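You operate a simulated robot arm through the tools that you are given. There is no shell and no other tool.

You are at the controls of a simulated robot arm. One attempt, no reset.

Task
Pour the softener dose shown on the jug into the cup, then cap the jug.
Fine: cap screwed tight, jug back where it stood, nothing spilt. Set down upright: white softener jug.

Only the result counts: the job must be done as asked and must still hold three seconds after the hand-in. Knocking over, shifting, dropping, spilling or breaking anything else fails it. A push-on lid holds only when it is set on centred and level and pressed home; a screw cap is set on level and turned clockwise until tight.

Robot
A 7-joint arm with a two-finger gripper, fixed in place. Base frame: the origin is on the floor under the middle of its stand, x ahead of it, y to its left, z up; the work surface is at about z = 850. Units: mm, rad, N and s.
With the tool pointing down near the work surface it reaches from about 340 to 720 mm from the base axis. Its first joint turns from -1.152 to 1.152 rad. Payload 2.45 kg.
The tool frame sits at the grasp point between the pads (the TCP): z along the fingers, y along the line on which they close. The tips reach 26 mm beyond it. The gripper opens to 96 mm; its body begins 69 mm behind the TCP.
Orientation is told as [roll, pitch, yaw] about the base's x, y, z axes, in that order, counted from this pose: with the fingers straight down and closing along the base's y, the tool's x points along the base's -x, its y along +y and its z along -z.

Tools
- The arm moves only by the tool nudge_tool. Its argument "increments" is a list of rows, each a list of 2 entries, a list of its own where there are three numbers: the shift along the tool's x, y, z in m, then the turn, a rotation vector about the tool's x, y, z in rad. In form: [[[x, y, z], [ax, ay, az]], ...]. A call has 1 to 20 rows; each row shifts and turns the commanded pose from where the row before left it, along the tool's axes as they then stand. "fingers" is the opening in per cent of the stroke, from 0 (shut) to 100 (fully open), set as the call begins (left out, the last holds). A row lasts 0.2 s, in which the tool goes at most 50 mm and 0.15 rad; a call with a longer step from one row to the next is refused whole, and so is a gripper value outside its range. Where a pose cannot be reached the arm comes as near as it can. A force on the tool above 40 N (or 10 N above the force at the start of the call, whichever is more), or a blocked arm, ends the call early, and 0.2 s more pass. Each finger travels about 50 mm/s and halts on what it meets, pressing with about 43 N; the grip force reading is that of the motor and also rises with nothing between the fingers. The clock runs only during rows and for 0.2 s after the last one: add rows that do not move to give the fingers time. The reply holds the time, the measured pose of the TCP, the force on the tool along the base axes, the opening and the grip force, in the units named above and with some noise, with the torque about the TCP (base axes, N m) and any sound that the robot's microphone picked up.
- Cameras (640 x 400 px; columns grow to the right, rows downward): "scene" is fixed at [179.3, -386.9, 1445.9]; the picture's right is [0.75, -0.66, 0.00], its down [-0.29, -0.33, -0.90] and it looks along [0.59, 0.67, -0.44] (base axes); focal length 247 px, centre (320, 200). "wrist" rides on the gripper at [82, 3, -98] in the tool frame; the picture's right is [-0.04, 1.00, 0.00], its down [-0.73, -0.03, -0.68] and it looks along [-0.68, -0.03, 0.73] (tool axes); focal length 256 px, centre (320, 200). There is no depth. A picture from a camera that has moved, and an enlarged one, comes with that camera's place and axes in the base frame and with its lens. The place of the scene camera against the robot may be out by one fixed shift of up to 18 mm in any direction.
- snapshot(camera): a new picture of that camera. The clock stands still meanwhile.
- close_up(camera, box): a new picture of the part [left, top, right, bottom] of that camera's present view, enlarged. The clock stands still meanwhile.
- hand_in(): hands the job in; it is judged then, once.

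Places have to be worked out from the pictures, the camera data and where the tool is seen. Open the gripper and draw the arm clear of the work before you hand the job in, unless the task says otherwise.

The tools are called after "Call:" by a JSON object that holds its "api" and its "payload". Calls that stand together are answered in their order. nudge_tool: Moves the arm, as the interface text tells. Its arguments: {"type":"object","properties":{"increments":{"type":"array"},"fingers":{"type":"number"}},"required":["increments"]} The other tools are called the same way: snapshot (camera) takes a picture; close_up (camera, box) takes an enlarged picture of a part of a camera's view; hand_in () hands the job in.

At the start:

```text
time_s: 0.0
tool_pos: [396.8, 39.6, 1376.4]
tool_rot: [0.0, 0.001, -0.002]
ft_force: [-1.0, -0.3, 0.0]
torque: [-0.02, 0.04, -0.03]
finger_gap: 96.0
grasp_force: 0.1
```

scene: 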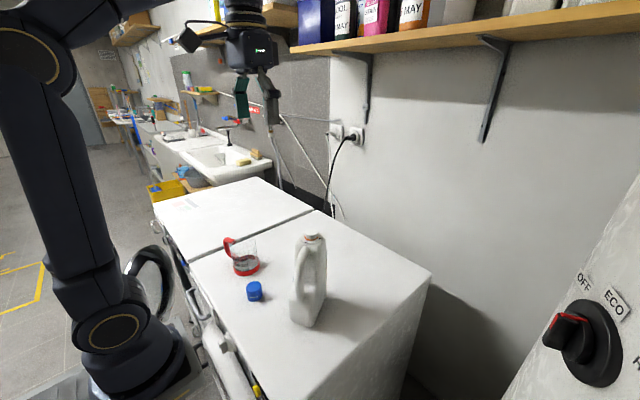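
wrist: 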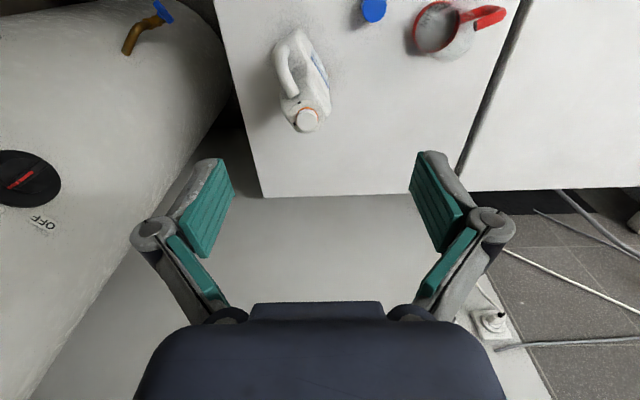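

I see a white jug, a blue cap on the work surface and a cup with a red handle. I'll look closer at each of them.

Call:
{"api": "close_up", "payload": {"camera": "scene", "box": [210, 215, 350, 335]}}

Call:
{"api": "close_up", "payload": {"camera": "wrist", "box": [250, 0, 530, 150]}}

Call:
{"api": "close_up", "payload": {"camera": "scene", "box": [275, 225, 345, 335]}}

```text
3.33 times, centred on (280, 275) of scene
camera zoom: at [179.3, -386.9, 1445.9], right [0.75, -0.66, 0.0], down [-0.29, -0.33, -0.9], along [0.59, 0.67, -0.44], focal length 822 px, centre (453, -50)
```

zoom: 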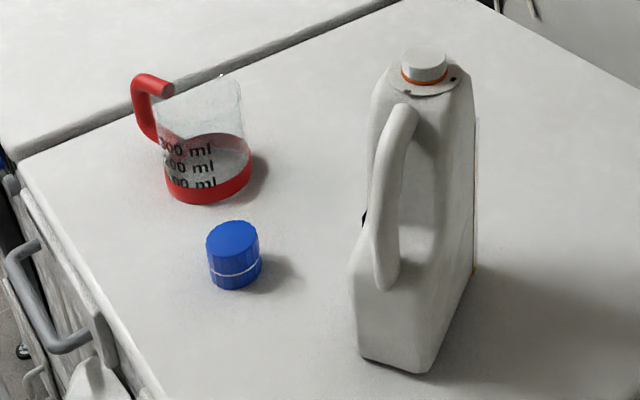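

```text
2.29 times, centred on (390, 75) of wrist
camera zoom: at [315.7, 42.8, 1476.0], right [0.04, 1.0, 0.0], down [0.73, -0.03, 0.68], along [0.68, -0.03, -0.73], focal length 585 px, centre (160, 486)
```

zoom: 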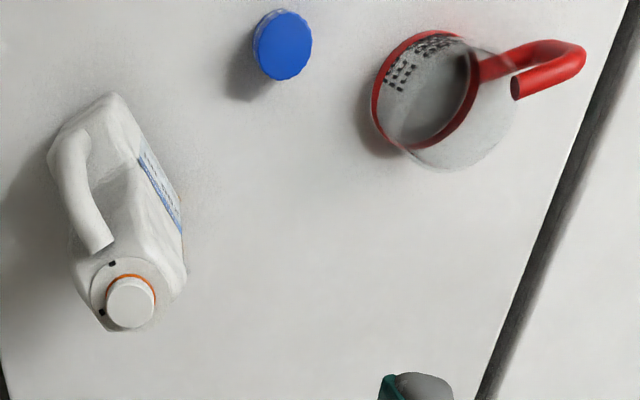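

```text
3.64 times, centred on (310, 280) of scene
camera zoom: at [179.3, -386.9, 1445.9], right [0.75, -0.66, 0.0], down [-0.29, -0.33, -0.9], along [0.59, 0.67, -0.44], focal length 897 px, centre (356, -91)
```

zoom: 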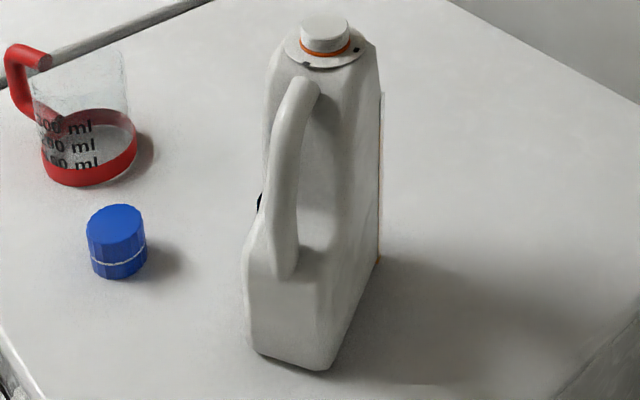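

The jug neck works out near (503, 13, ~1085), the blue cap near (385, 142) and the cup near (430, 276). The label is on the jug's +y side, so I'll turn the wrist camera to face it and read the dose.

Call:
{"api": "nudge_tool", "payload": {"increments": [[[0, 0, 0], [0, 0, 0.1428]], [[0, 0, 0], [0, 0, 0.1428]], [[0, 0, 0], [0, 0, 0.1428]], [[0, 0, 0], [0, 0, 0.1428]], [[0, 0, 0], [0, 0, 0.1428]], [[0, 0, 0], [0, 0, 0.1428]], [[0, 0, 0], [0, 0, 0.1428]], [[0, 0, 0], [0, 0, 0.1428]], [[0, 0, 0], [0, 0, 0.1428]], [[0, 0, 0], [0, 0, 0.1428]], [[0, 0, 0], [0, 0, 0.1428]], [[0.0267, 0.0105, 0.0327], [0, 0, 0]], [[0.0267, 0.0105, 0.0327], [0, 0, 0]], [[0.0267, 0.0105, 0.0327], [0, 0, 0]], [[0.0267, 0.0105, 0.0327], [0, 0, 0]], [[0.0267, 0.0105, 0.0327], [0, 0, 0]], [[0.0267, 0.0105, 0.0327], [0, 0, 0]]], "fingers": 100}}

```text
time_s: 3.6
tool_pos: [461.6, 198.3, 1183.5]
tool_rot: [-0.001, -0.002, -1.573]
ft_force: [0.2, -0.2, -0.5]
torque: [-0.06, 0.03, -0.03]
finger_gap: 96.0
grasp_force: 0.0
```

The arm is at (461.6, 198.3, 1183.5) with yaw -1.57, as planned. Now I'll look at the jug from this side.

Call:
{"api": "snapshot", "payload": {"camera": "wrist"}}

Call:
{"api": "snapshot", "payload": {"camera": "scene"}}

```text
taken
camera wrist: at [466.6, 281.2, 1282.3], right [1.0, -0.04, 0.0], down [-0.03, -0.73, 0.68], along [-0.03, -0.68, -0.73], focal length 256 px, centre (320, 200)
```

wrist: 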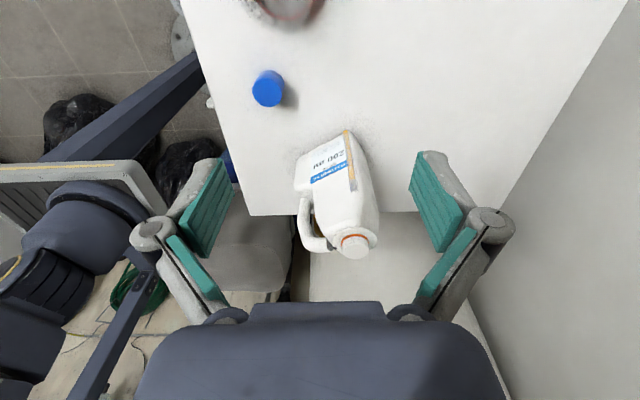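

```text
taken
```

scene: 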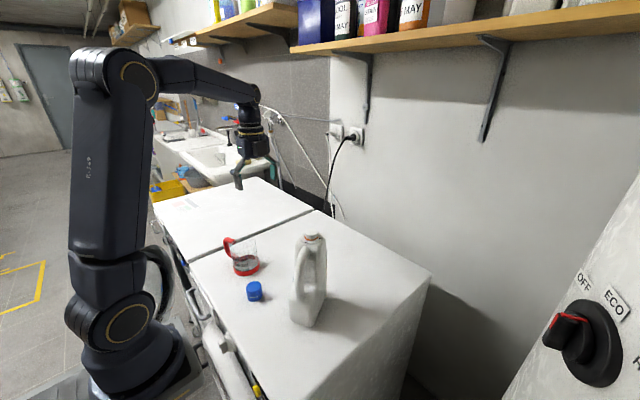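

The label is in view but upside down, so I'll enlarge it.

Call:
{"api": "close_up", "payload": {"camera": "wrist", "box": [290, 120, 390, 200]}}

Call:
{"api": "close_up", "payload": {"camera": "wrist", "box": [290, 190, 390, 265]}}

Call:
{"api": "close_up", "payload": {"camera": "wrist", "box": [230, 0, 360, 120]}}

```text
5.00 times, centred on (340, 160) of wrist
camera zoom: at [466.6, 281.2, 1282.3], right [1.0, -0.04, 0.0], down [-0.03, -0.73, 0.68], along [-0.03, -0.68, -0.73], focal length 1280 px, centre (220, 400)
```

zoom: 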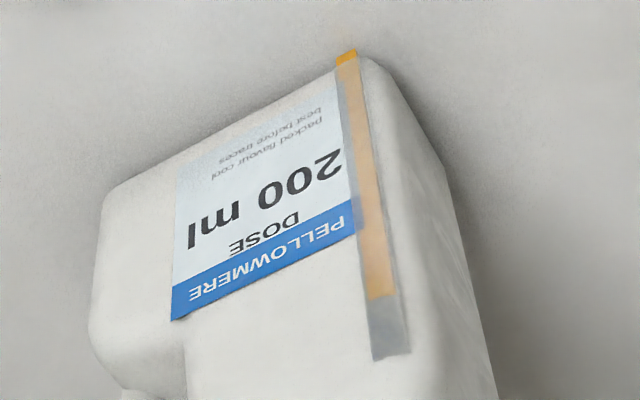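

```text
5.33 times, centred on (340, 228) of wrist
camera zoom: at [466.6, 281.2, 1282.3], right [1.0, -0.04, 0.0], down [-0.03, -0.73, 0.68], along [-0.03, -0.68, -0.73], focal length 1365 px, centre (213, 53)
```

zoom: 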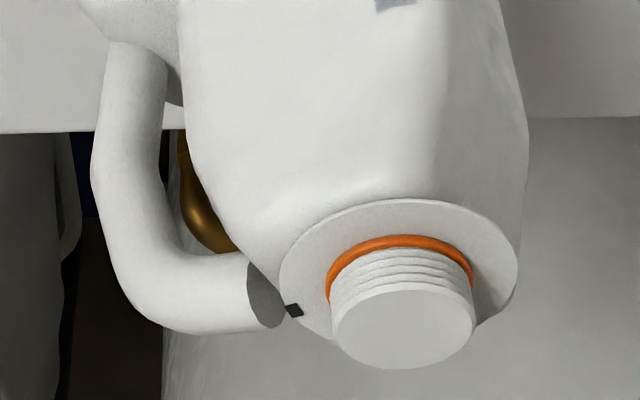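

```text
3.33 times, centred on (295, 60) of wrist
camera zoom: at [466.6, 281.2, 1282.3], right [1.0, -0.04, 0.0], down [-0.03, -0.73, 0.68], along [-0.03, -0.68, -0.73], focal length 853 px, centre (403, 667)
```

zoom: 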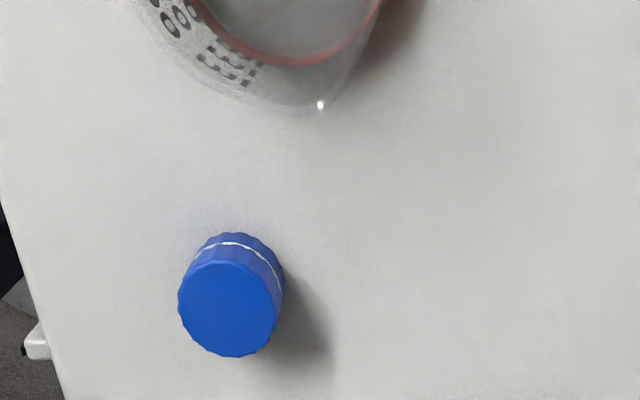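

The label reads DOSE 200 ml. The jug's threaded spout is open, and the blue cap on the table is the one that fits it. Next I'll check the gripper's size and the cup's markings.

Call:
{"api": "close_up", "payload": {"camera": "scene", "box": [220, 90, 290, 200]}}

Call:
{"api": "close_up", "payload": {"camera": "scene", "box": [215, 225, 275, 310]}}

```text
3.64 times, centred on (255, 145) of scene
camera zoom: at [179.3, -386.9, 1445.9], right [0.75, -0.66, 0.0], down [-0.29, -0.33, -0.9], along [0.59, 0.67, -0.44], focal length 897 px, centre (556, 400)
```

zoom: 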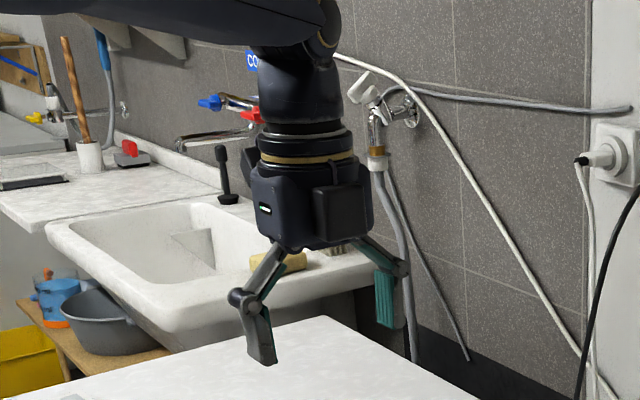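

```text
4.71 times, centred on (245, 268) of scene
camera zoom: at [179.3, -386.9, 1445.9], right [0.75, -0.66, 0.0], down [-0.29, -0.33, -0.9], along [0.59, 0.67, -0.44], focal length 1160 px, centre (673, -118)
```

zoom: 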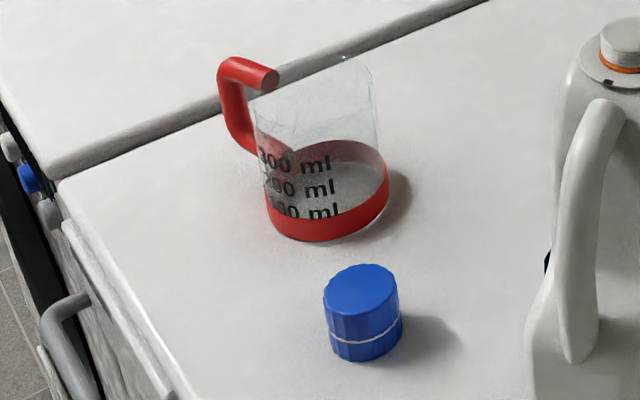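

The cup is marked 100/200/300 ml and its handle points away to the far left. I'll bring the wrist camera nearer to the cup and the cap to measure them accurately.

Call:
{"api": "nudge_tool", "payload": {"increments": [[[0.0148, -0.0322, 0.0246], [0, 0, 0]], [[0.0148, -0.0322, 0.0246], [0, 0, 0]], [[0.0148, -0.0322, 0.0246], [0, 0, 0]], [[0.0148, -0.0322, 0.0246], [0, 0, 0]], [[0.0148, -0.0322, 0.0246], [0, 0, 0]], [[0, 0, 0], [0, 0, -0.1428]], [[0, 0, 0], [0, 0, -0.1428]], [[0, 0, 0], [0, 0, -0.1428]], [[0, 0, 0], [0, 0, -0.1428]], [[0, 0, 0], [0, 0, -0.1428]], [[0, 0, 0], [0, 0, -0.1428]], [[0, 0, 0], [0, 0, -0.1428]], [[0, 0, 0], [0, 0, -0.1428]], [[0, 0, 0], [0, 0, -0.1428]], [[0, 0, 0], [0, 0, -0.1428]], [[0, 0, 0], [0, 0, -0.1428]]]}}

Call:
{"api": "snapshot", "payload": {"camera": "wrist"}}

```text
time_s: 7.0
tool_pos: [297.3, 272.1, 1058.1]
tool_rot: [-0.002, 0.001, 0.001]
ft_force: [-0.2, -0.1, -0.7]
torque: [-0.03, 0.01, -0.05]
finger_gap: 96.0
grasp_force: 0.0
```

```text
taken
camera wrist: at [216.8, 276.4, 1156.6], right [0.04, 1.0, 0.0], down [0.73, -0.03, 0.68], along [0.68, -0.03, -0.73], focal length 256 px, centre (320, 200)
```

wrist: 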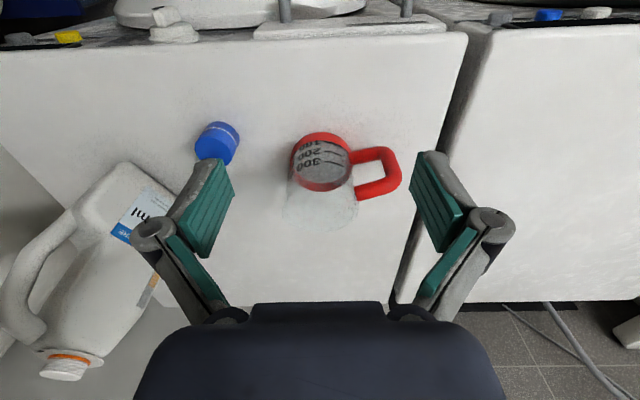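

Call:
{"api": "close_up", "payload": {"camera": "wrist", "box": [260, 110, 420, 240]}}

Call:
{"api": "close_up", "payload": {"camera": "wrist", "box": [180, 110, 260, 180]}}

Call:
{"api": "close_up", "payload": {"camera": "wrist", "box": [0, 140, 200, 390]}}

```text
3.08 times, centred on (340, 175) of wrist
camera zoom: at [216.8, 276.4, 1156.6], right [0.04, 1.0, 0.0], down [0.73, -0.03, 0.68], along [0.68, -0.03, -0.73], focal length 788 px, centre (258, 277)
```

zoom: 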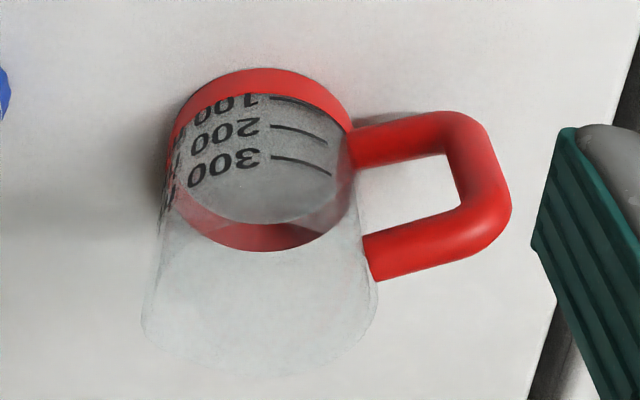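

```text
5.71 times, centred on (220, 145) of wrist
camera zoom: at [216.8, 276.4, 1156.6], right [0.04, 1.0, 0.0], down [0.73, -0.03, 0.68], along [0.68, -0.03, -0.73], focal length 1463 px, centre (891, 514)
```

zoom: 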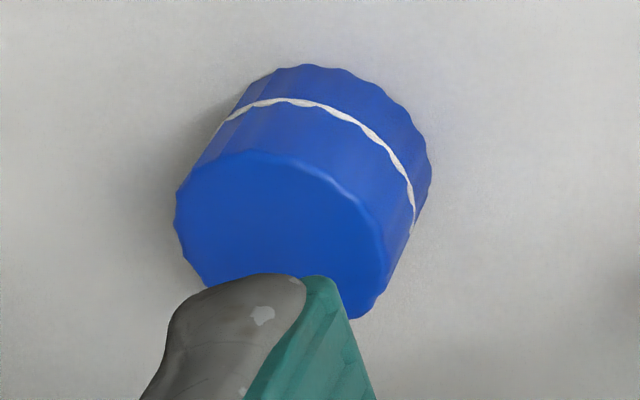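

```text
1.60 times, centred on (100, 265) of wrist
camera zoom: at [216.8, 276.4, 1156.6], right [0.04, 1.0, 0.0], down [0.73, -0.03, 0.68], along [0.68, -0.03, -0.73], focal length 410 px, centre (672, 96)
```

zoom: 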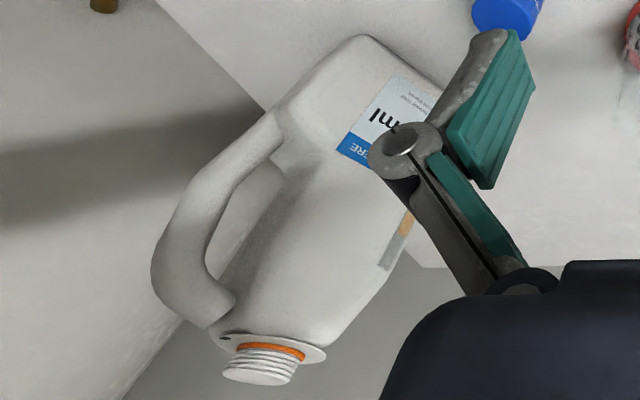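

From these views:
- Cup: centre about (424, 268), rim at z≈948, 200 ml mark at z≈898.
- Jug: its wide axis is turned about 30°, with the handle at the rear, towards the base.

I'll move above the jug's rear and turn the tool to that heading.

Call:
{"api": "nudge_tool", "payload": {"increments": [[[-0.0186, -0.0363, -0.0178], [0, 0, 0]], [[-0.0186, -0.0363, -0.0178], [0, 0, 0]], [[-0.0186, -0.0363, -0.0178], [0, 0, 0]], [[-0.0186, -0.0363, -0.0178], [0, 0, 0]], [[-0.0186, -0.0363, -0.0178], [0, 0, 0]], [[-0.0186, -0.0363, -0.0178], [0, 0, 0]], [[-0.0186, -0.0363, -0.0178], [0, 0, 0]], [[-0.0186, -0.0363, -0.0178], [0, 0, 0]], [[0, 0, 0], [0, 0, -0.1309]], [[0, 0, 0], [0, 0, -0.1309]], [[0, 0, 0], [0, 0, -0.1309]], [[0, 0, 0], [0, 0, -0.1309]], [[0, 0, 0], [0, 0, 0]]]}}

Call:
{"api": "snapshot", "payload": {"camera": "wrist"}}

```text
time_s: 9.8
tool_pos: [446.4, -19.6, 1198.1]
tool_rot: [-0.002, -0.002, 0.525]
ft_force: [0.4, -0.2, 0.0]
torque: [-0.02, -0.01, -0.02]
finger_gap: 96.0
grasp_force: 0.0
```

```text
taken
camera wrist: at [375.4, -55.8, 1298.2], right [-0.47, 0.89, 0.0], down [0.65, 0.34, 0.68], along [0.6, 0.32, -0.73], focal length 256 px, centre (320, 200)
```

wrist: 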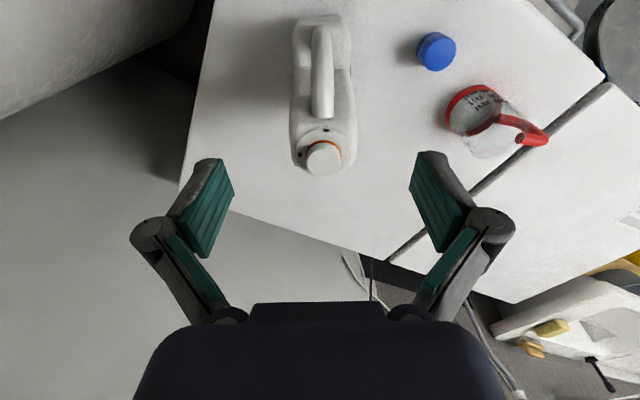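

Call:
{"api": "close_up", "payload": {"camera": "wrist", "box": [260, 0, 390, 190]}}

```text
2.11 times, centred on (325, 95) of wrist
camera zoom: at [375.4, -55.8, 1298.2], right [-0.47, 0.89, 0.0], down [0.65, 0.34, 0.68], along [0.6, 0.32, -0.73], focal length 539 px, centre (310, 421)
```

zoom: 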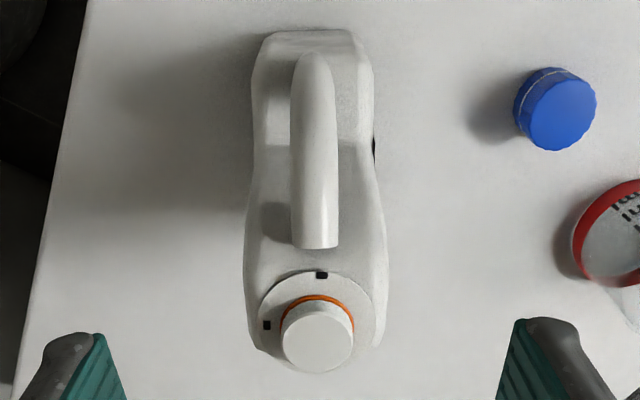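

The jug's midplane lines up with the tool's plane to within a few mm. Now I'll pitch the tool so it points forward at about 30° below horizontal. I'm doing this high above the jug, which also tests whether the arm can reach that pose.

Call:
{"api": "nudge_tool", "payload": {"increments": [[[0, 0.002, 0], [0, -0.1496, 0]], [[0, 0, 0], [0, -0.1496, 0]], [[0, 0, 0], [0, -0.1496, 0]], [[0, 0, 0], [0, -0.1496, 0]], [[0, 0, 0], [0, -0.1496, 0]], [[0, 0, 0], [0, -0.1496, 0]], [[0, 0, 0], [0, -0.1496, 0]], [[0, 0, 0], [0, 0, 0]]]}}

Call:
{"api": "snapshot", "payload": {"camera": "scene"}}

Call:
{"api": "snapshot", "payload": {"camera": "wrist"}}

```text
time_s: 11.6
tool_pos: [445.2, -16.8, 1199.3]
tool_rot: [-0.002, -1.047, 0.522]
ft_force: [-0.7, -0.2, 0.0]
torque: [0.06, -0.01, 0.02]
finger_gap: 95.8
grasp_force: 0.2
```

```text
taken
```

scene: 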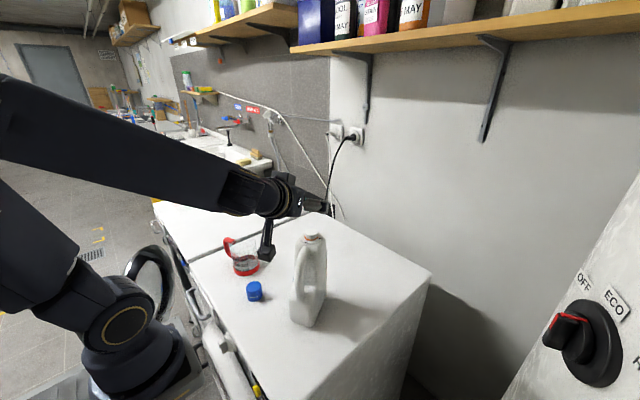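

```text
taken
camera wrist: at [336.4, -76.3, 1178.8], right [-0.48, 0.88, 0.03], down [-0.18, -0.14, 0.97], along [0.86, 0.46, 0.22], focal length 256 px, centre (320, 200)
```

wrist: 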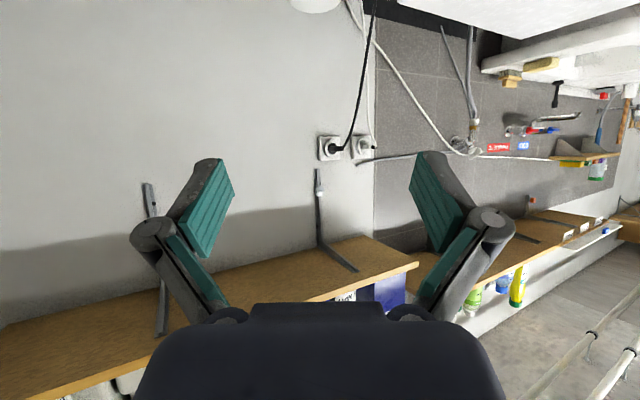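

The pose is reachable. I'll check the hand's outline against the jug from the scene camera.

Call:
{"api": "close_up", "payload": {"camera": "scene", "box": [210, 150, 370, 340]}}

```text
2.11 times, centred on (290, 245) of scene
camera zoom: at [179.2, -386.9, 1445.9], right [0.75, -0.66, 0.0], down [-0.29, -0.33, -0.9], along [0.59, 0.67, -0.44], focal length 519 px, centre (383, 105)
```

zoom: 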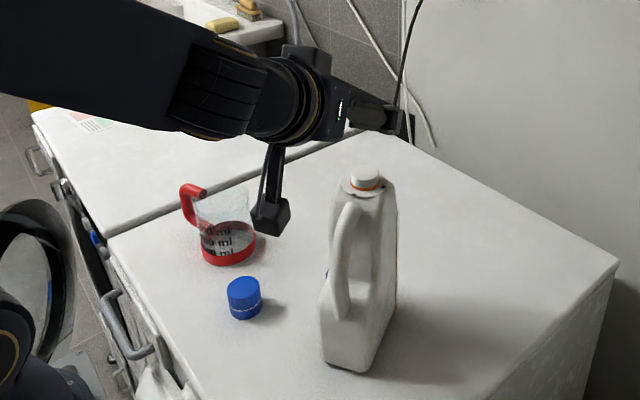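

The palm's half-height looks like about 30 mm, which should clear the handle. I'll come straight down to z≈1100 and check the alignment with the wrist camera.

Call:
{"api": "nudge_tool", "payload": {"increments": [[[0.02165, 0, 0.0125], [0, 0, 0]], [[0.02165, 0, 0.0125], [0, 0, 0]], [[0.02165, 0, 0.0125], [0, 0, 0]], [[0.02165, 0, 0.0125], [0, 0, 0]], [[0, 0, 0], [0, 0, 0]]]}}

Call:
{"api": "snapshot", "payload": {"camera": "wrist"}}

Call:
{"api": "close_up", "payload": {"camera": "scene", "box": [210, 190, 370, 340]}}

```text
time_s: 12.8
tool_pos: [457.3, -22.4, 1101.8]
tool_rot: [0.001, -1.045, 0.525]
ft_force: [0.3, 0.3, 0.1]
torque: [0.01, -0.03, -0.01]
finger_gap: 95.9
grasp_force: 0.0
out of reach, approached as far as the arm can: row 4
```

```text
taken
camera wrist: at [347.2, -81.0, 1081.6], right [-0.48, 0.88, 0.03], down [-0.18, -0.14, 0.98], along [0.86, 0.46, 0.22], focal length 256 px, centre (320, 200)
```

wrist: 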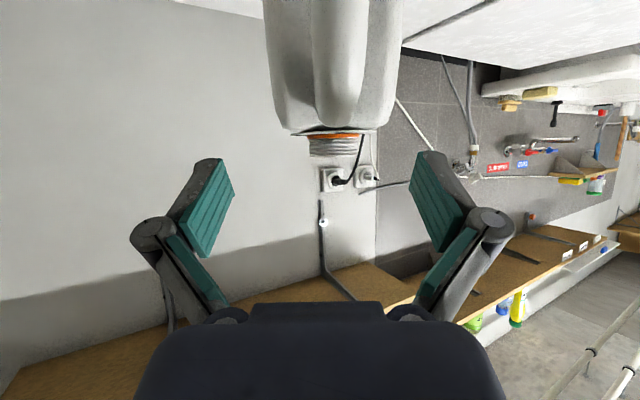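

```text
2.67 times, centred on (290, 265) of scene
camera zoom: at [179.3, -386.9, 1445.9], right [0.75, -0.66, 0.0], down [-0.29, -0.33, -0.9], along [0.59, 0.67, -0.44], focal length 658 px, centre (400, 27)
```

zoom: 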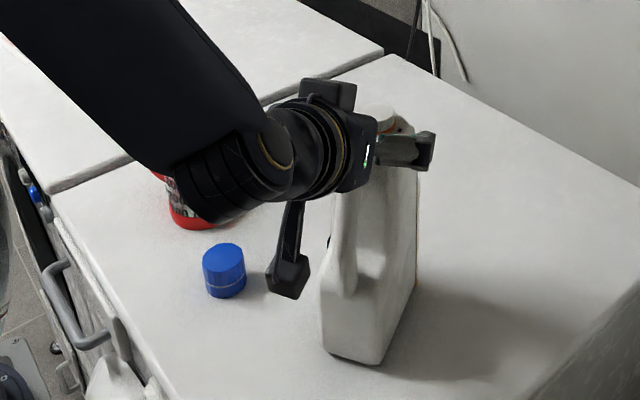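

A φ=30° approach is out of reach at low height, because the wrist comes too close to the base. I'll use a steeper tool, about 60° below horizontal, and grip the upper body just behind the neck with the handle between the fingers. I back up, pitch to 60° and move above the new grasp point, about (479, 2.5).

Call:
{"api": "nudge_tool", "payload": {"increments": [[[-0.02165, 0, -0.0125], [0, 0, 0]], [[-0.02165, 0, -0.0125], [0, 0, 0]], [[-0.02165, 0, -0.0125], [0, 0, 0]], [[-0.02165, 0, -0.0125], [0, 0, 0]], [[0, 0, 0], [0, 0.1309, 0]], [[0, 0, 0], [0, 0.1309, 0]], [[0, 0, 0], [0, 0.1309, 0]], [[0, 0, 0], [0, 0.1309, 0]], [[-0.0167, 0.0004, 0.00965], [0, 0, 0]], [[-0.0167, 0.0004, 0.00965], [0, 0, 0]], [[0, 0, 0], [0, 0, 0]]]}}

Call:
{"api": "snapshot", "payload": {"camera": "wrist"}}

Call:
{"api": "close_up", "payload": {"camera": "scene", "box": [210, 150, 370, 340]}}

```text
time_s: 15.2
tool_pos: [490.1, -1.5, 1202.3]
tool_rot: [0.001, -0.52, 0.522]
ft_force: [-0.8, -0.4, -0.3]
torque: [-0.04, -0.02, 0.01]
finger_gap: 96.0
grasp_force: 0.0
```

```text
taken
camera wrist: at [385.3, -58.8, 1247.1], right [-0.47, 0.88, 0.02], down [0.27, 0.12, 0.95], along [0.84, 0.45, -0.3], focal length 256 px, centre (320, 200)
```

wrist: 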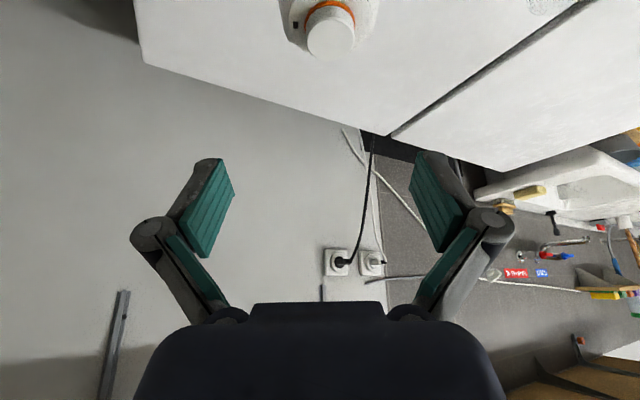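

```text
2.11 times, centred on (290, 245) of scene
camera zoom: at [179.3, -386.9, 1445.9], right [0.75, -0.66, 0.0], down [-0.29, -0.33, -0.9], along [0.59, 0.67, -0.44], focal length 519 px, centre (383, 105)
```

zoom: 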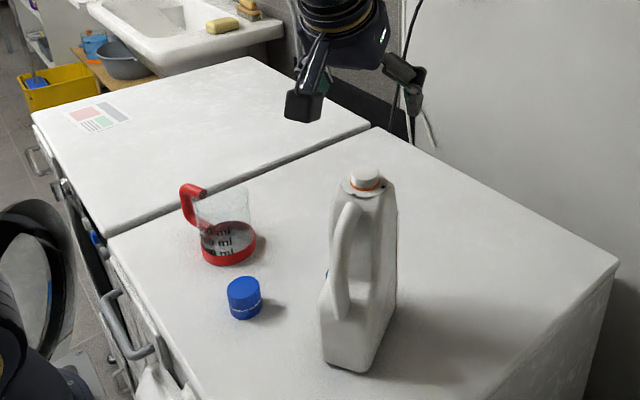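

The earlier clipping left the tool about 8 mm off sideways and 8 mm too far forward. I correct that and come down to z≈1120 to check the straddle.

Call:
{"api": "nudge_tool", "payload": {"increments": [[[0.0066, 0.0083, -0.0038], [0, 0, 0]], [[0.0137, 0, 0.0237], [0, 0, 0]], [[0.0137, 0, 0.0237], [0, 0, 0]], [[0.0137, 0, 0.0237], [0, 0, 0]], [[0, 0, 0], [0, 0, 0]]]}}

Call:
{"api": "snapshot", "payload": {"camera": "wrist"}}

Call:
{"api": "close_up", "payload": {"camera": "scene", "box": [250, 170, 370, 340]}}

```text
time_s: 16.4
tool_pos: [478.0, 3.2, 1123.2]
tool_rot: [0.001, -0.524, 0.523]
ft_force: [-0.4, -0.7, -0.8]
torque: [-0.01, 0.03, -0.01]
finger_gap: 96.0
grasp_force: 0.1
```

```text
taken
camera wrist: at [374.0, -53.2, 1167.0], right [-0.47, 0.88, 0.02], down [0.27, 0.12, 0.95], along [0.84, 0.45, -0.3], focal length 256 px, centre (320, 200)
```

wrist: 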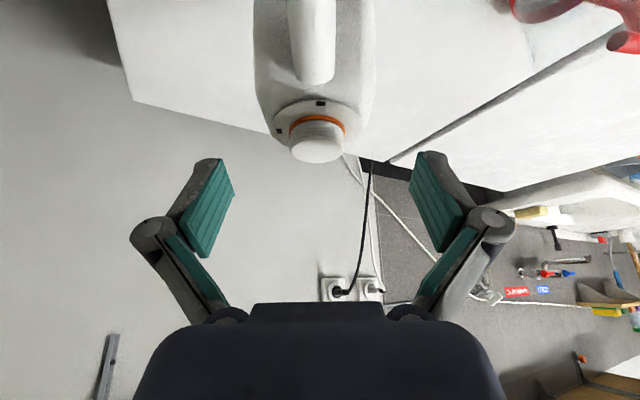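

```text
2.35 times, centred on (310, 255) of scene
camera zoom: at [179.3, -386.9, 1445.9], right [0.75, -0.66, 0.0], down [-0.29, -0.33, -0.9], along [0.59, 0.67, -0.44], focal length 580 px, centre (344, 71)
```

zoom: 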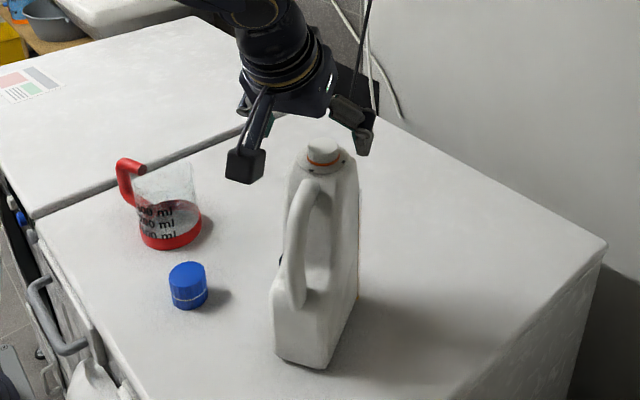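

The jug sits centred between the fingers, about 2 mm off, which I correct. I descend to z≈1042 and look again before the last bit.

Call:
{"api": "nudge_tool", "payload": {"increments": [[[0.0101, -0.002, 0.0175], [0, 0, 0]], [[0.0101, 0, 0.0175], [0, 0, 0]], [[0.0101, 0, 0.0175], [0, 0, 0]], [[0.0101, 0, 0.0175], [0, 0, 0]], [[0, 0, 0], [0, 0, 0]]]}}

Call:
{"api": "snapshot", "payload": {"camera": "wrist"}}

Call:
{"api": "close_up", "payload": {"camera": "scene", "box": [260, 190, 360, 340]}}

```text
time_s: 17.6
tool_pos: [478.3, 1.8, 1043.5]
tool_rot: [-0.001, -0.521, 0.524]
ft_force: [-0.4, 0.4, -0.7]
torque: [-0.02, 0.0, 0.0]
finger_gap: 96.0
grasp_force: 0.1
```

```text
taken
camera wrist: at [374.3, -55.2, 1086.7], right [-0.47, 0.88, 0.02], down [0.27, 0.12, 0.95], along [0.84, 0.45, -0.3], focal length 256 px, centre (320, 200)
```

wrist: 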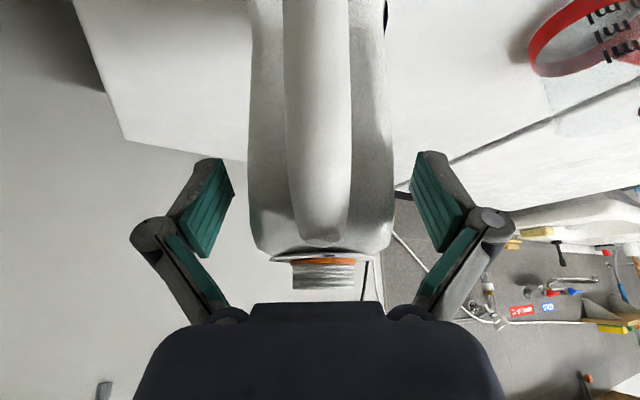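

```text
2.67 times, centred on (310, 265) of scene
camera zoom: at [179.3, -386.9, 1445.9], right [0.75, -0.66, 0.0], down [-0.29, -0.33, -0.9], along [0.59, 0.67, -0.44], focal length 658 px, centre (347, 27)
```

zoom: 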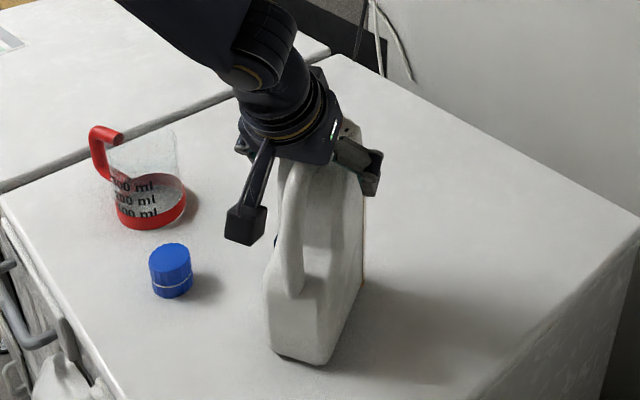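

The pads straddle the upper body symmetrically and the handle sits between the fingers. I lower about 16 mm more.

Call:
{"api": "nudge_tool", "payload": {"increments": [[[0.0041, 0, 0.0071], [0, 0, 0]], [[0.0041, 0, 0.0071], [0, 0, 0]], [[0, 0, 0], [0, 0, 0]]]}}

Call:
{"api": "snapshot", "payload": {"camera": "wrist"}}

Call:
{"api": "close_up", "payload": {"camera": "scene", "box": [275, 205, 345, 295]}}

```text
time_s: 18.4
tool_pos: [478.6, 0.6, 1024.9]
tool_rot: [0.0, -0.521, 0.522]
ft_force: [0.2, -0.2, 0.5]
torque: [-0.05, 0.04, 0.04]
finger_gap: 95.9
grasp_force: 0.1
```

```text
taken
camera wrist: at [374.0, -55.7, 1069.7], right [-0.47, 0.88, 0.02], down [0.27, 0.12, 0.95], along [0.84, 0.45, -0.3], focal length 256 px, centre (320, 200)
```

wrist: 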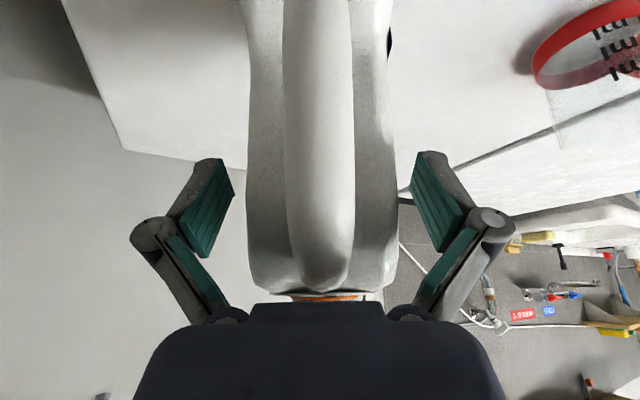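

```text
4.44 times, centred on (310, 250) of scene
camera zoom: at [179.3, -386.9, 1445.9], right [0.75, -0.66, 0.0], down [-0.29, -0.33, -0.9], along [0.59, 0.67, -0.44], focal length 1096 px, centre (364, -22)
```

zoom: 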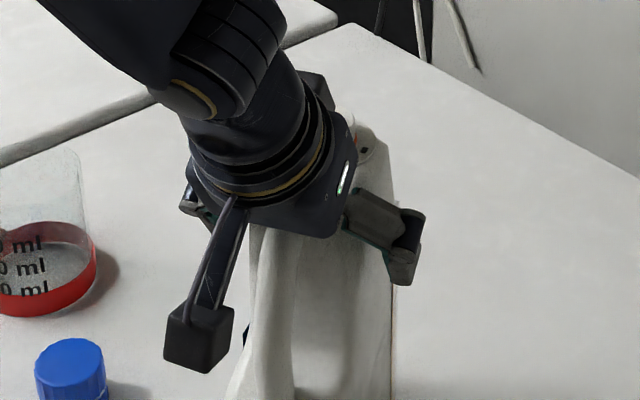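

Pads and jug body are both centred at about column 322. I close the fingers on the body.

Call:
{"api": "nudge_tool", "payload": {"increments": [[[0, 0, 0], [0, 0, 0]], [[0, 0, 0], [0, 0, 0]], [[0, 0, 0], [0, 0, 0]], [[0, 0, 0], [0, 0, 0]], [[0, 0, 0], [0, 0, 0]]], "fingers": 0}}

Call:
{"api": "snapshot", "payload": {"camera": "wrist"}}

Call:
{"api": "snapshot", "payload": {"camera": "scene"}}

```text
time_s: 19.6
tool_pos: [477.6, 2.1, 1024.9]
tool_rot: [0.002, -0.525, 0.525]
ft_force: [-4.2, 2.5, 5.8]
torque: [0.38, 0.3, 0.01]
finger_gap: 69.4
grasp_force: 43.2
```

```text
taken
camera wrist: at [373.9, -55.5, 1070.0], right [-0.47, 0.88, 0.02], down [0.27, 0.12, 0.95], along [0.84, 0.45, -0.3], focal length 256 px, centre (320, 200)
```

wrist: 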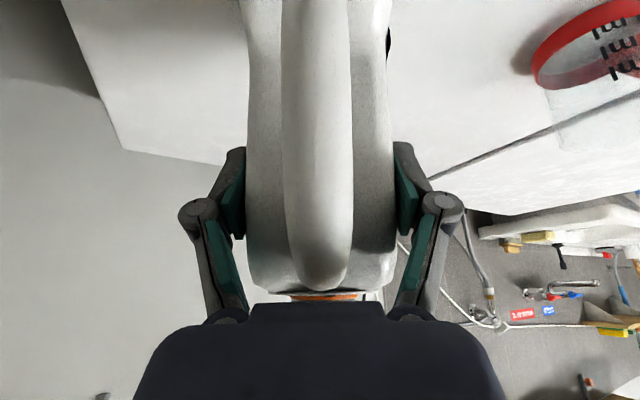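

```text
taken
```

scene: 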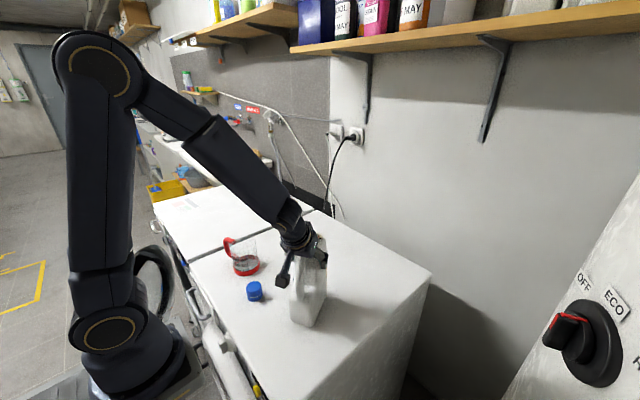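

The jug is gripped, with a gap of 69.4 mm and 43 N. I lift 20 mm slowly and check the weight and for any slip.

Call:
{"api": "nudge_tool", "payload": {"increments": [[[-0.0025, 0, -0.00433], [0, 0, 0]], [[-0.0025, 0, -0.00433], [0, 0, 0]], [[-0.0025, 0, -0.00433], [0, 0, 0]], [[-0.0025, 0, -0.00433], [0, 0, 0]], [[0, 0, 0], [0, 0, 0]], [[0, 0, 0], [0, 0, 0]]]}}

Call:
{"api": "snapshot", "payload": {"camera": "wrist"}}

Call:
{"api": "close_up", "payload": {"camera": "scene", "box": [260, 190, 360, 340]}}

```text
time_s: 21.0
tool_pos: [478.8, 0.4, 1044.4]
tool_rot: [0.002, -0.523, 0.523]
ft_force: [1.5, -0.3, -8.5]
torque: [-0.04, -0.02, 0.03]
finger_gap: 69.3
grasp_force: 42.8
```

```text
taken
camera wrist: at [374.3, -55.3, 1088.9], right [-0.47, 0.88, 0.02], down [0.27, 0.12, 0.95], along [0.84, 0.45, -0.3], focal length 256 px, centre (320, 200)
```

wrist: 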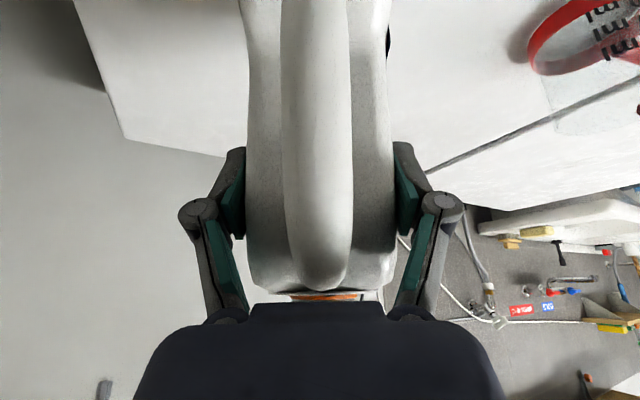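

```text
2.67 times, centred on (310, 265) of scene
camera zoom: at [179.4, -386.9, 1445.9], right [0.75, -0.66, 0.0], down [-0.29, -0.33, -0.9], along [0.59, 0.67, -0.44], focal length 658 px, centre (347, 27)
```

zoom: 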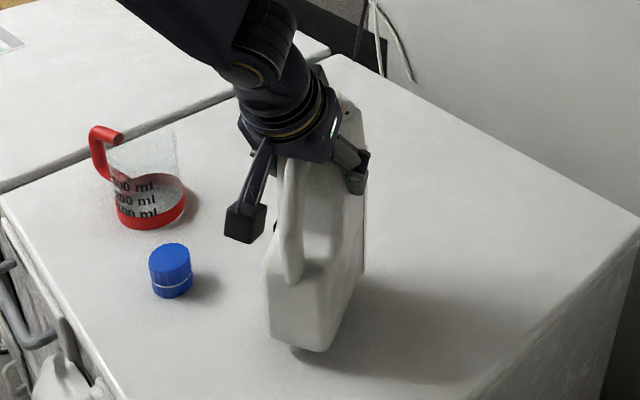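

The lift is clean. The jug weighs about 8.5 N, hangs level, and shows no torque. I raise it to z≈1155 and tilt it forward 35° in place, well before any pour, to see whether the grip holds rotation.

Call:
{"api": "nudge_tool", "payload": {"increments": [[[-0.011, 0, -0.01905], [0, 0, 0]], [[-0.011, 0, -0.01905], [0, 0, 0]], [[-0.011, 0, -0.01905], [0, 0, 0]], [[-0.011, 0, -0.01905], [0, 0, 0]], [[-0.011, 0, -0.01905], [0, 0, 0]], [[0, 0, 0], [0, 0, 0]], [[0, 0, 0], [0, 0.08, 0]], [[0, 0, 0], [0, 0.08, 0]], [[0, 0, 0], [0, 0.08, 0]], [[0, 0, 0], [0, 0.08, 0]], [[0, 0, 0], [0, 0, 0]]]}}

Call:
{"api": "snapshot", "payload": {"camera": "scene"}}

Call:
{"api": "snapshot", "payload": {"camera": "wrist"}}

```text
time_s: 23.4
tool_pos: [480.3, 1.6, 1155.3]
tool_rot: [-0.002, -0.203, 0.522]
ft_force: [0.2, 0.5, -9.3]
torque: [0.08, -0.12, -0.01]
finger_gap: 69.2
grasp_force: 42.7
```

```text
taken
```

scene: 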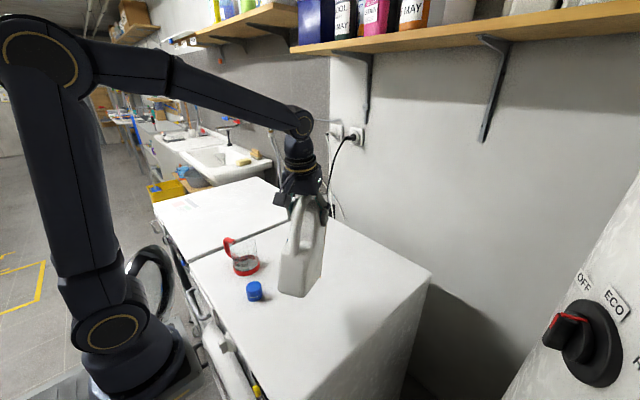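

```text
taken
camera wrist: at [392.0, -45.2, 1235.4], right [-0.46, 0.89, 0.01], down [0.52, 0.27, 0.81], along [0.72, 0.38, -0.58], focal length 256 px, centre (320, 200)
```

wrist: 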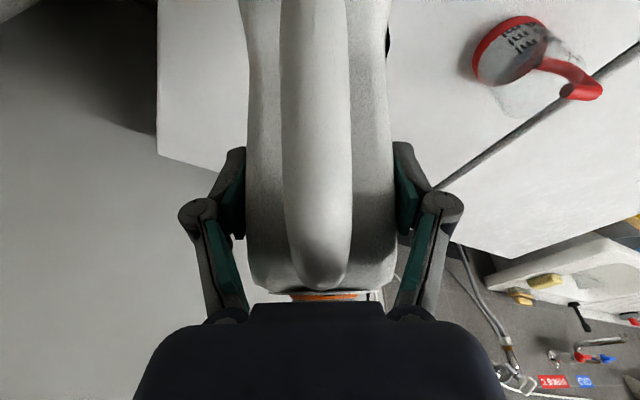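

The jug looks the same in the wrist view after an 18° tilt, so it isn't slipping. I tilt on to 35°, turn the heading to 15° and carry it to the cup.

Call:
{"api": "nudge_tool", "payload": {"increments": [[[0, 0, 0], [0, 0.0727, 0]], [[0, 0, 0], [0, 0.0727, 0]], [[0, 0, 0], [0, 0.0727, 0]], [[0, 0, 0], [0, 0.0727, 0]], [[0, 0, 0], [0, 0, 0]], [[0, 0, 0], [-0.0076, 0, 0.0869]], [[0, 0, 0], [-0.0076, 0, 0.0869]], [[0, 0, 0], [-0.0076, 0, 0.0869]], [[0.0071, 0.0272, 0.0006], [0, 0, 0]], [[0.0071, 0.0272, 0.0006], [0, 0, 0]], [[0.0071, 0.0272, 0.0006], [0, 0, 0]], [[0.0071, 0.0272, 0.0006], [0, 0, 0]], [[0.0071, 0.0272, 0.0006], [0, 0, 0]], [[0.0071, 0.0272, 0.0006], [0, 0, 0]], [[0.0071, 0.0272, 0.0006], [0, 0, 0]], [[0.0071, 0.0272, 0.0006], [0, 0, 0]], [[0.0071, 0.0272, 0.0006], [0, 0, 0]], [[0.0071, 0.0272, 0.0006], [0, 0, 0]], [[0, 0, 0], [0, 0, 0]]]}}

Call:
{"api": "snapshot", "payload": {"camera": "scene"}}

Call:
{"api": "snapshot", "payload": {"camera": "wrist"}}

```text
time_s: 27.4
tool_pos: [342.5, 244.6, 1155.3]
tool_rot: [-0.002, 0.088, 0.259]
ft_force: [-0.7, 0.0, -9.0]
torque: [0.09, -0.31, 0.0]
finger_gap: 69.2
grasp_force: 42.8
```

```text
taken
```

scene: 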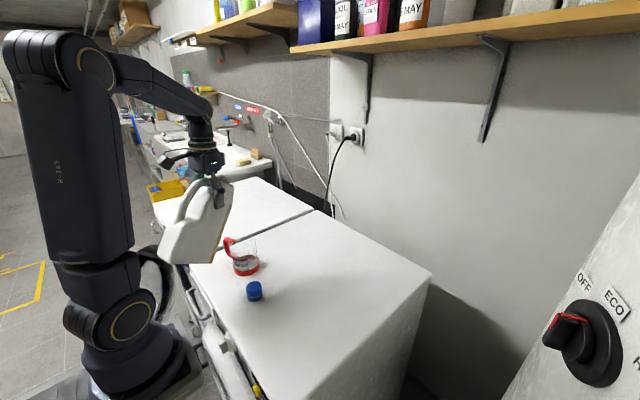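

```text
taken
camera wrist: at [272.0, 230.4, 1260.1], right [-0.22, 0.98, 0.0], down [0.77, 0.18, 0.61], along [0.6, 0.13, -0.79], focal length 256 px, centre (320, 200)
```

wrist: 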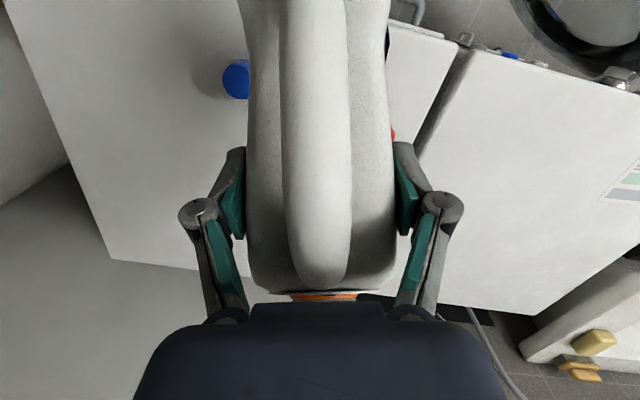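

The tilt holds and nothing has spilled. I lower the spout towards the cup and tilt to 50°, still under the pour angle I expect, then check where the mouth is relative to the cup.

Call:
{"api": "nudge_tool", "payload": {"increments": [[[-0.0018, 0.0004, 0.02695], [0, 0, 0]], [[-0.0018, 0.0004, 0.02695], [0, 0, 0]], [[-0.0018, 0.0004, 0.02695], [0, 0, 0]], [[-0.0018, 0.0004, 0.02695], [0, 0, 0]], [[0, 0, 0], [0, 0, 0]], [[0, 0, 0], [0, 0.0655, 0]], [[0, 0, 0], [0, 0.0655, 0]], [[0, 0, 0], [0, 0.0655, 0]], [[0, 0, 0], [0, 0.0655, 0]], [[0, 0, 0], [0, 0, 0]]]}}

Call:
{"api": "snapshot", "payload": {"camera": "scene"}}

Call:
{"api": "close_up", "payload": {"camera": "scene", "box": [150, 160, 290, 300]}}

Call:
{"api": "snapshot", "payload": {"camera": "wrist"}}

```text
time_s: 29.6
tool_pos: [338.4, 246.6, 1045.7]
tool_rot: [-0.002, 0.351, 0.26]
ft_force: [-0.9, 0.2, -8.8]
torque: [0.13, -0.44, 0.01]
finger_gap: 69.2
grasp_force: 42.8
```

```text
taken
```

scene: 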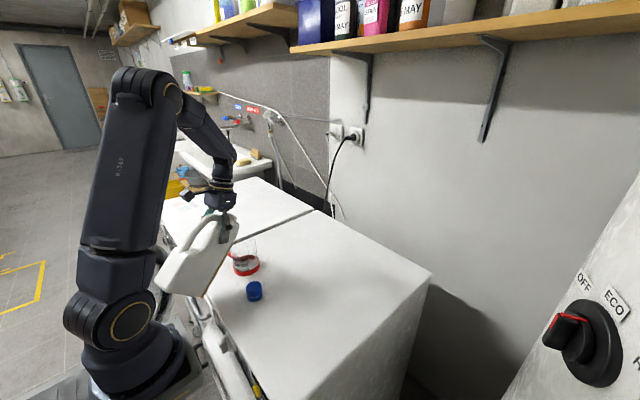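

```text
2.86 times, centred on (220, 230) of scene
camera zoom: at [179.4, -386.8, 1445.9], right [0.75, -0.66, 0.0], down [-0.29, -0.33, -0.9], along [0.59, 0.67, -0.44], focal length 705 px, centre (606, 114)
```

zoom: 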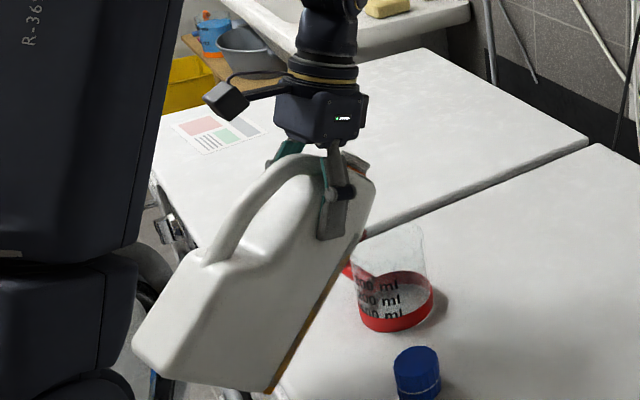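

```text
taken
camera wrist: at [296.1, 238.3, 1167.2], right [-0.22, 0.98, -0.01], down [0.9, 0.21, 0.39], along [0.38, 0.07, -0.92], focal length 256 px, centre (320, 200)
```

wrist: 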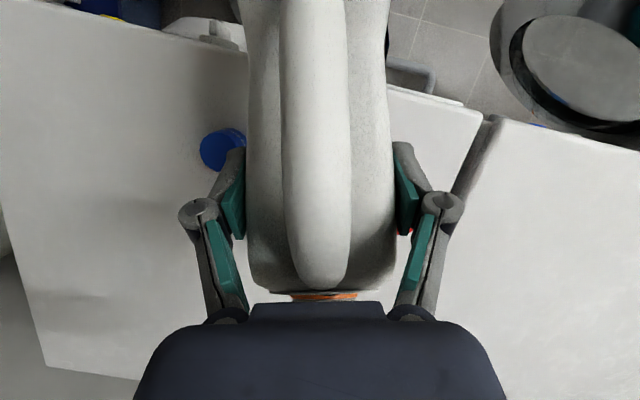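

The mouth is computed at about (411, 266, 1058), over the cup and 13 mm short of its centre. I lower 20 mm and tilt to 56°, watching the weight (about 8.9 N now) and the microphone.

Call:
{"api": "nudge_tool", "payload": {"increments": [[[-0.0034, 0, 0.0094], [0, 0, 0]], [[-0.0034, 0, 0.0094], [0, 0, 0]], [[0, 0, 0], [0, 0.035, 0]], [[0, 0, 0], [0, 0.035, 0]], [[0, 0, 0], [0, 0.035, 0]], [[0, 0, 0], [0, 0, 0]], [[0, 0, 0], [0, 0, 0]]]}}

Call:
{"api": "close_up", "payload": {"camera": "scene", "box": [150, 160, 290, 300]}}

```text
time_s: 31.2
tool_pos: [336.2, 243.9, 1026.2]
tool_rot: [0.0, 0.454, 0.261]
ft_force: [-0.2, -0.8, -9.1]
torque: [0.13, -0.47, -0.01]
finger_gap: 69.2
grasp_force: 43.2
```

```text
2.86 times, centred on (220, 230) of scene
camera zoom: at [179.3, -386.8, 1445.9], right [0.75, -0.66, 0.0], down [-0.29, -0.33, -0.9], along [0.59, 0.67, -0.44], focal length 705 px, centre (606, 114)
```

zoom: 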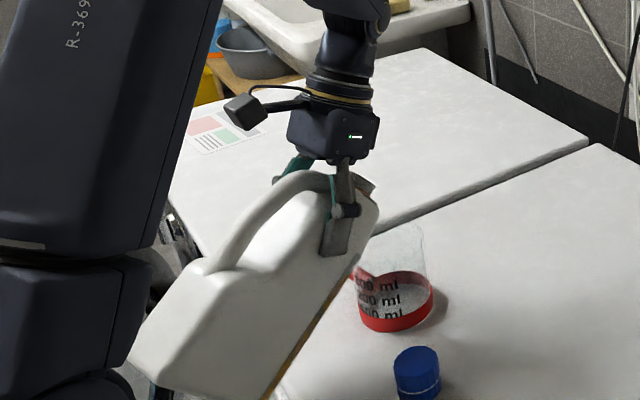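

No flow yet at 56°, with the weight steady at about 9 N. I continue in small tilt steps.

Call:
{"api": "nudge_tool", "payload": {"increments": [[[0, 0, 0], [0, 0.0175, 0]], [[0, 0, 0], [0, 0.0175, 0]], [[0, 0, 0], [0, 0.0175, 0]], [[0, 0, 0], [0, 0, 0]], [[0, 0, 0], [0, 0, 0]]]}}

Call:
{"api": "close_up", "payload": {"camera": "scene", "box": [200, 190, 270, 290]}}

```text
time_s: 32.4
tool_pos: [338.3, 245.0, 1026.2]
tool_rot: [0.0, 0.509, 0.26]
ft_force: [-0.5, -0.5, -9.4]
torque: [0.12, -0.54, 0.02]
finger_gap: 69.1
grasp_force: 42.9
```

```text
4.00 times, centred on (235, 240) of scene
camera zoom: at [179.3, -386.8, 1445.9], right [0.75, -0.66, 0.0], down [-0.29, -0.33, -0.9], along [0.59, 0.67, -0.44], focal length 986 px, centre (660, 40)
```

zoom: 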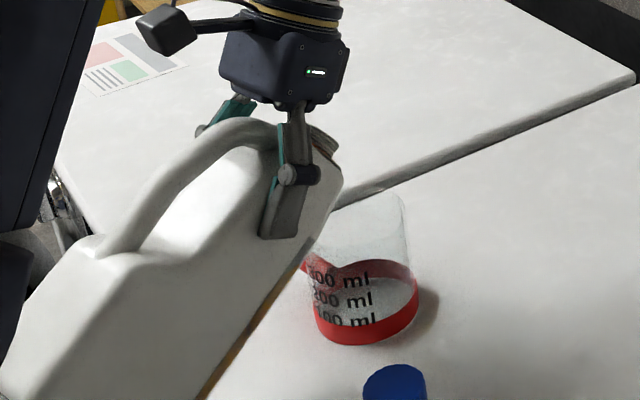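

At 59° there's still no flow, and the spout sits just over the near half of the cup. I continue tilting.

Call:
{"api": "nudge_tool", "payload": {"increments": [[[0, 0, 0], [0, 0.0175, 0]], [[0, 0, 0], [0, 0.0175, 0]], [[0, 0, 0], [0, 0, 0]], [[0, 0, 0], [0, 0, 0]]]}}

Call:
{"api": "close_up", "payload": {"camera": "scene", "box": [200, 190, 270, 290]}}

```text
time_s: 33.4
tool_pos: [337.8, 243.9, 1025.8]
tool_rot: [0.001, 0.543, 0.26]
ft_force: [0.2, 0.7, -8.4]
torque: [0.13, -0.49, -0.04]
finger_gap: 69.6
grasp_force: 42.9
```

```text
4.00 times, centred on (235, 240) of scene
camera zoom: at [179.3, -386.8, 1445.9], right [0.75, -0.66, 0.0], down [-0.29, -0.33, -0.9], along [0.59, 0.67, -0.44], focal length 986 px, centre (660, 40)
```

zoom: 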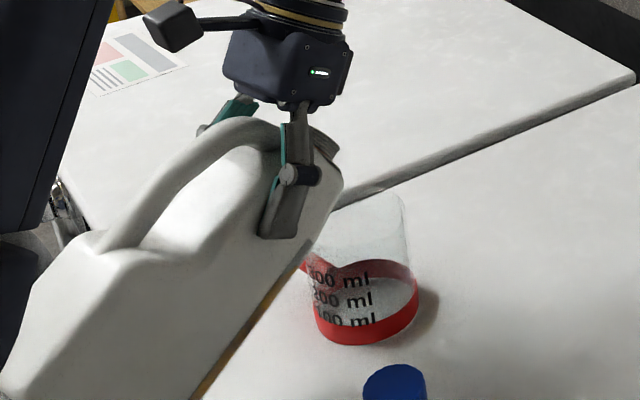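

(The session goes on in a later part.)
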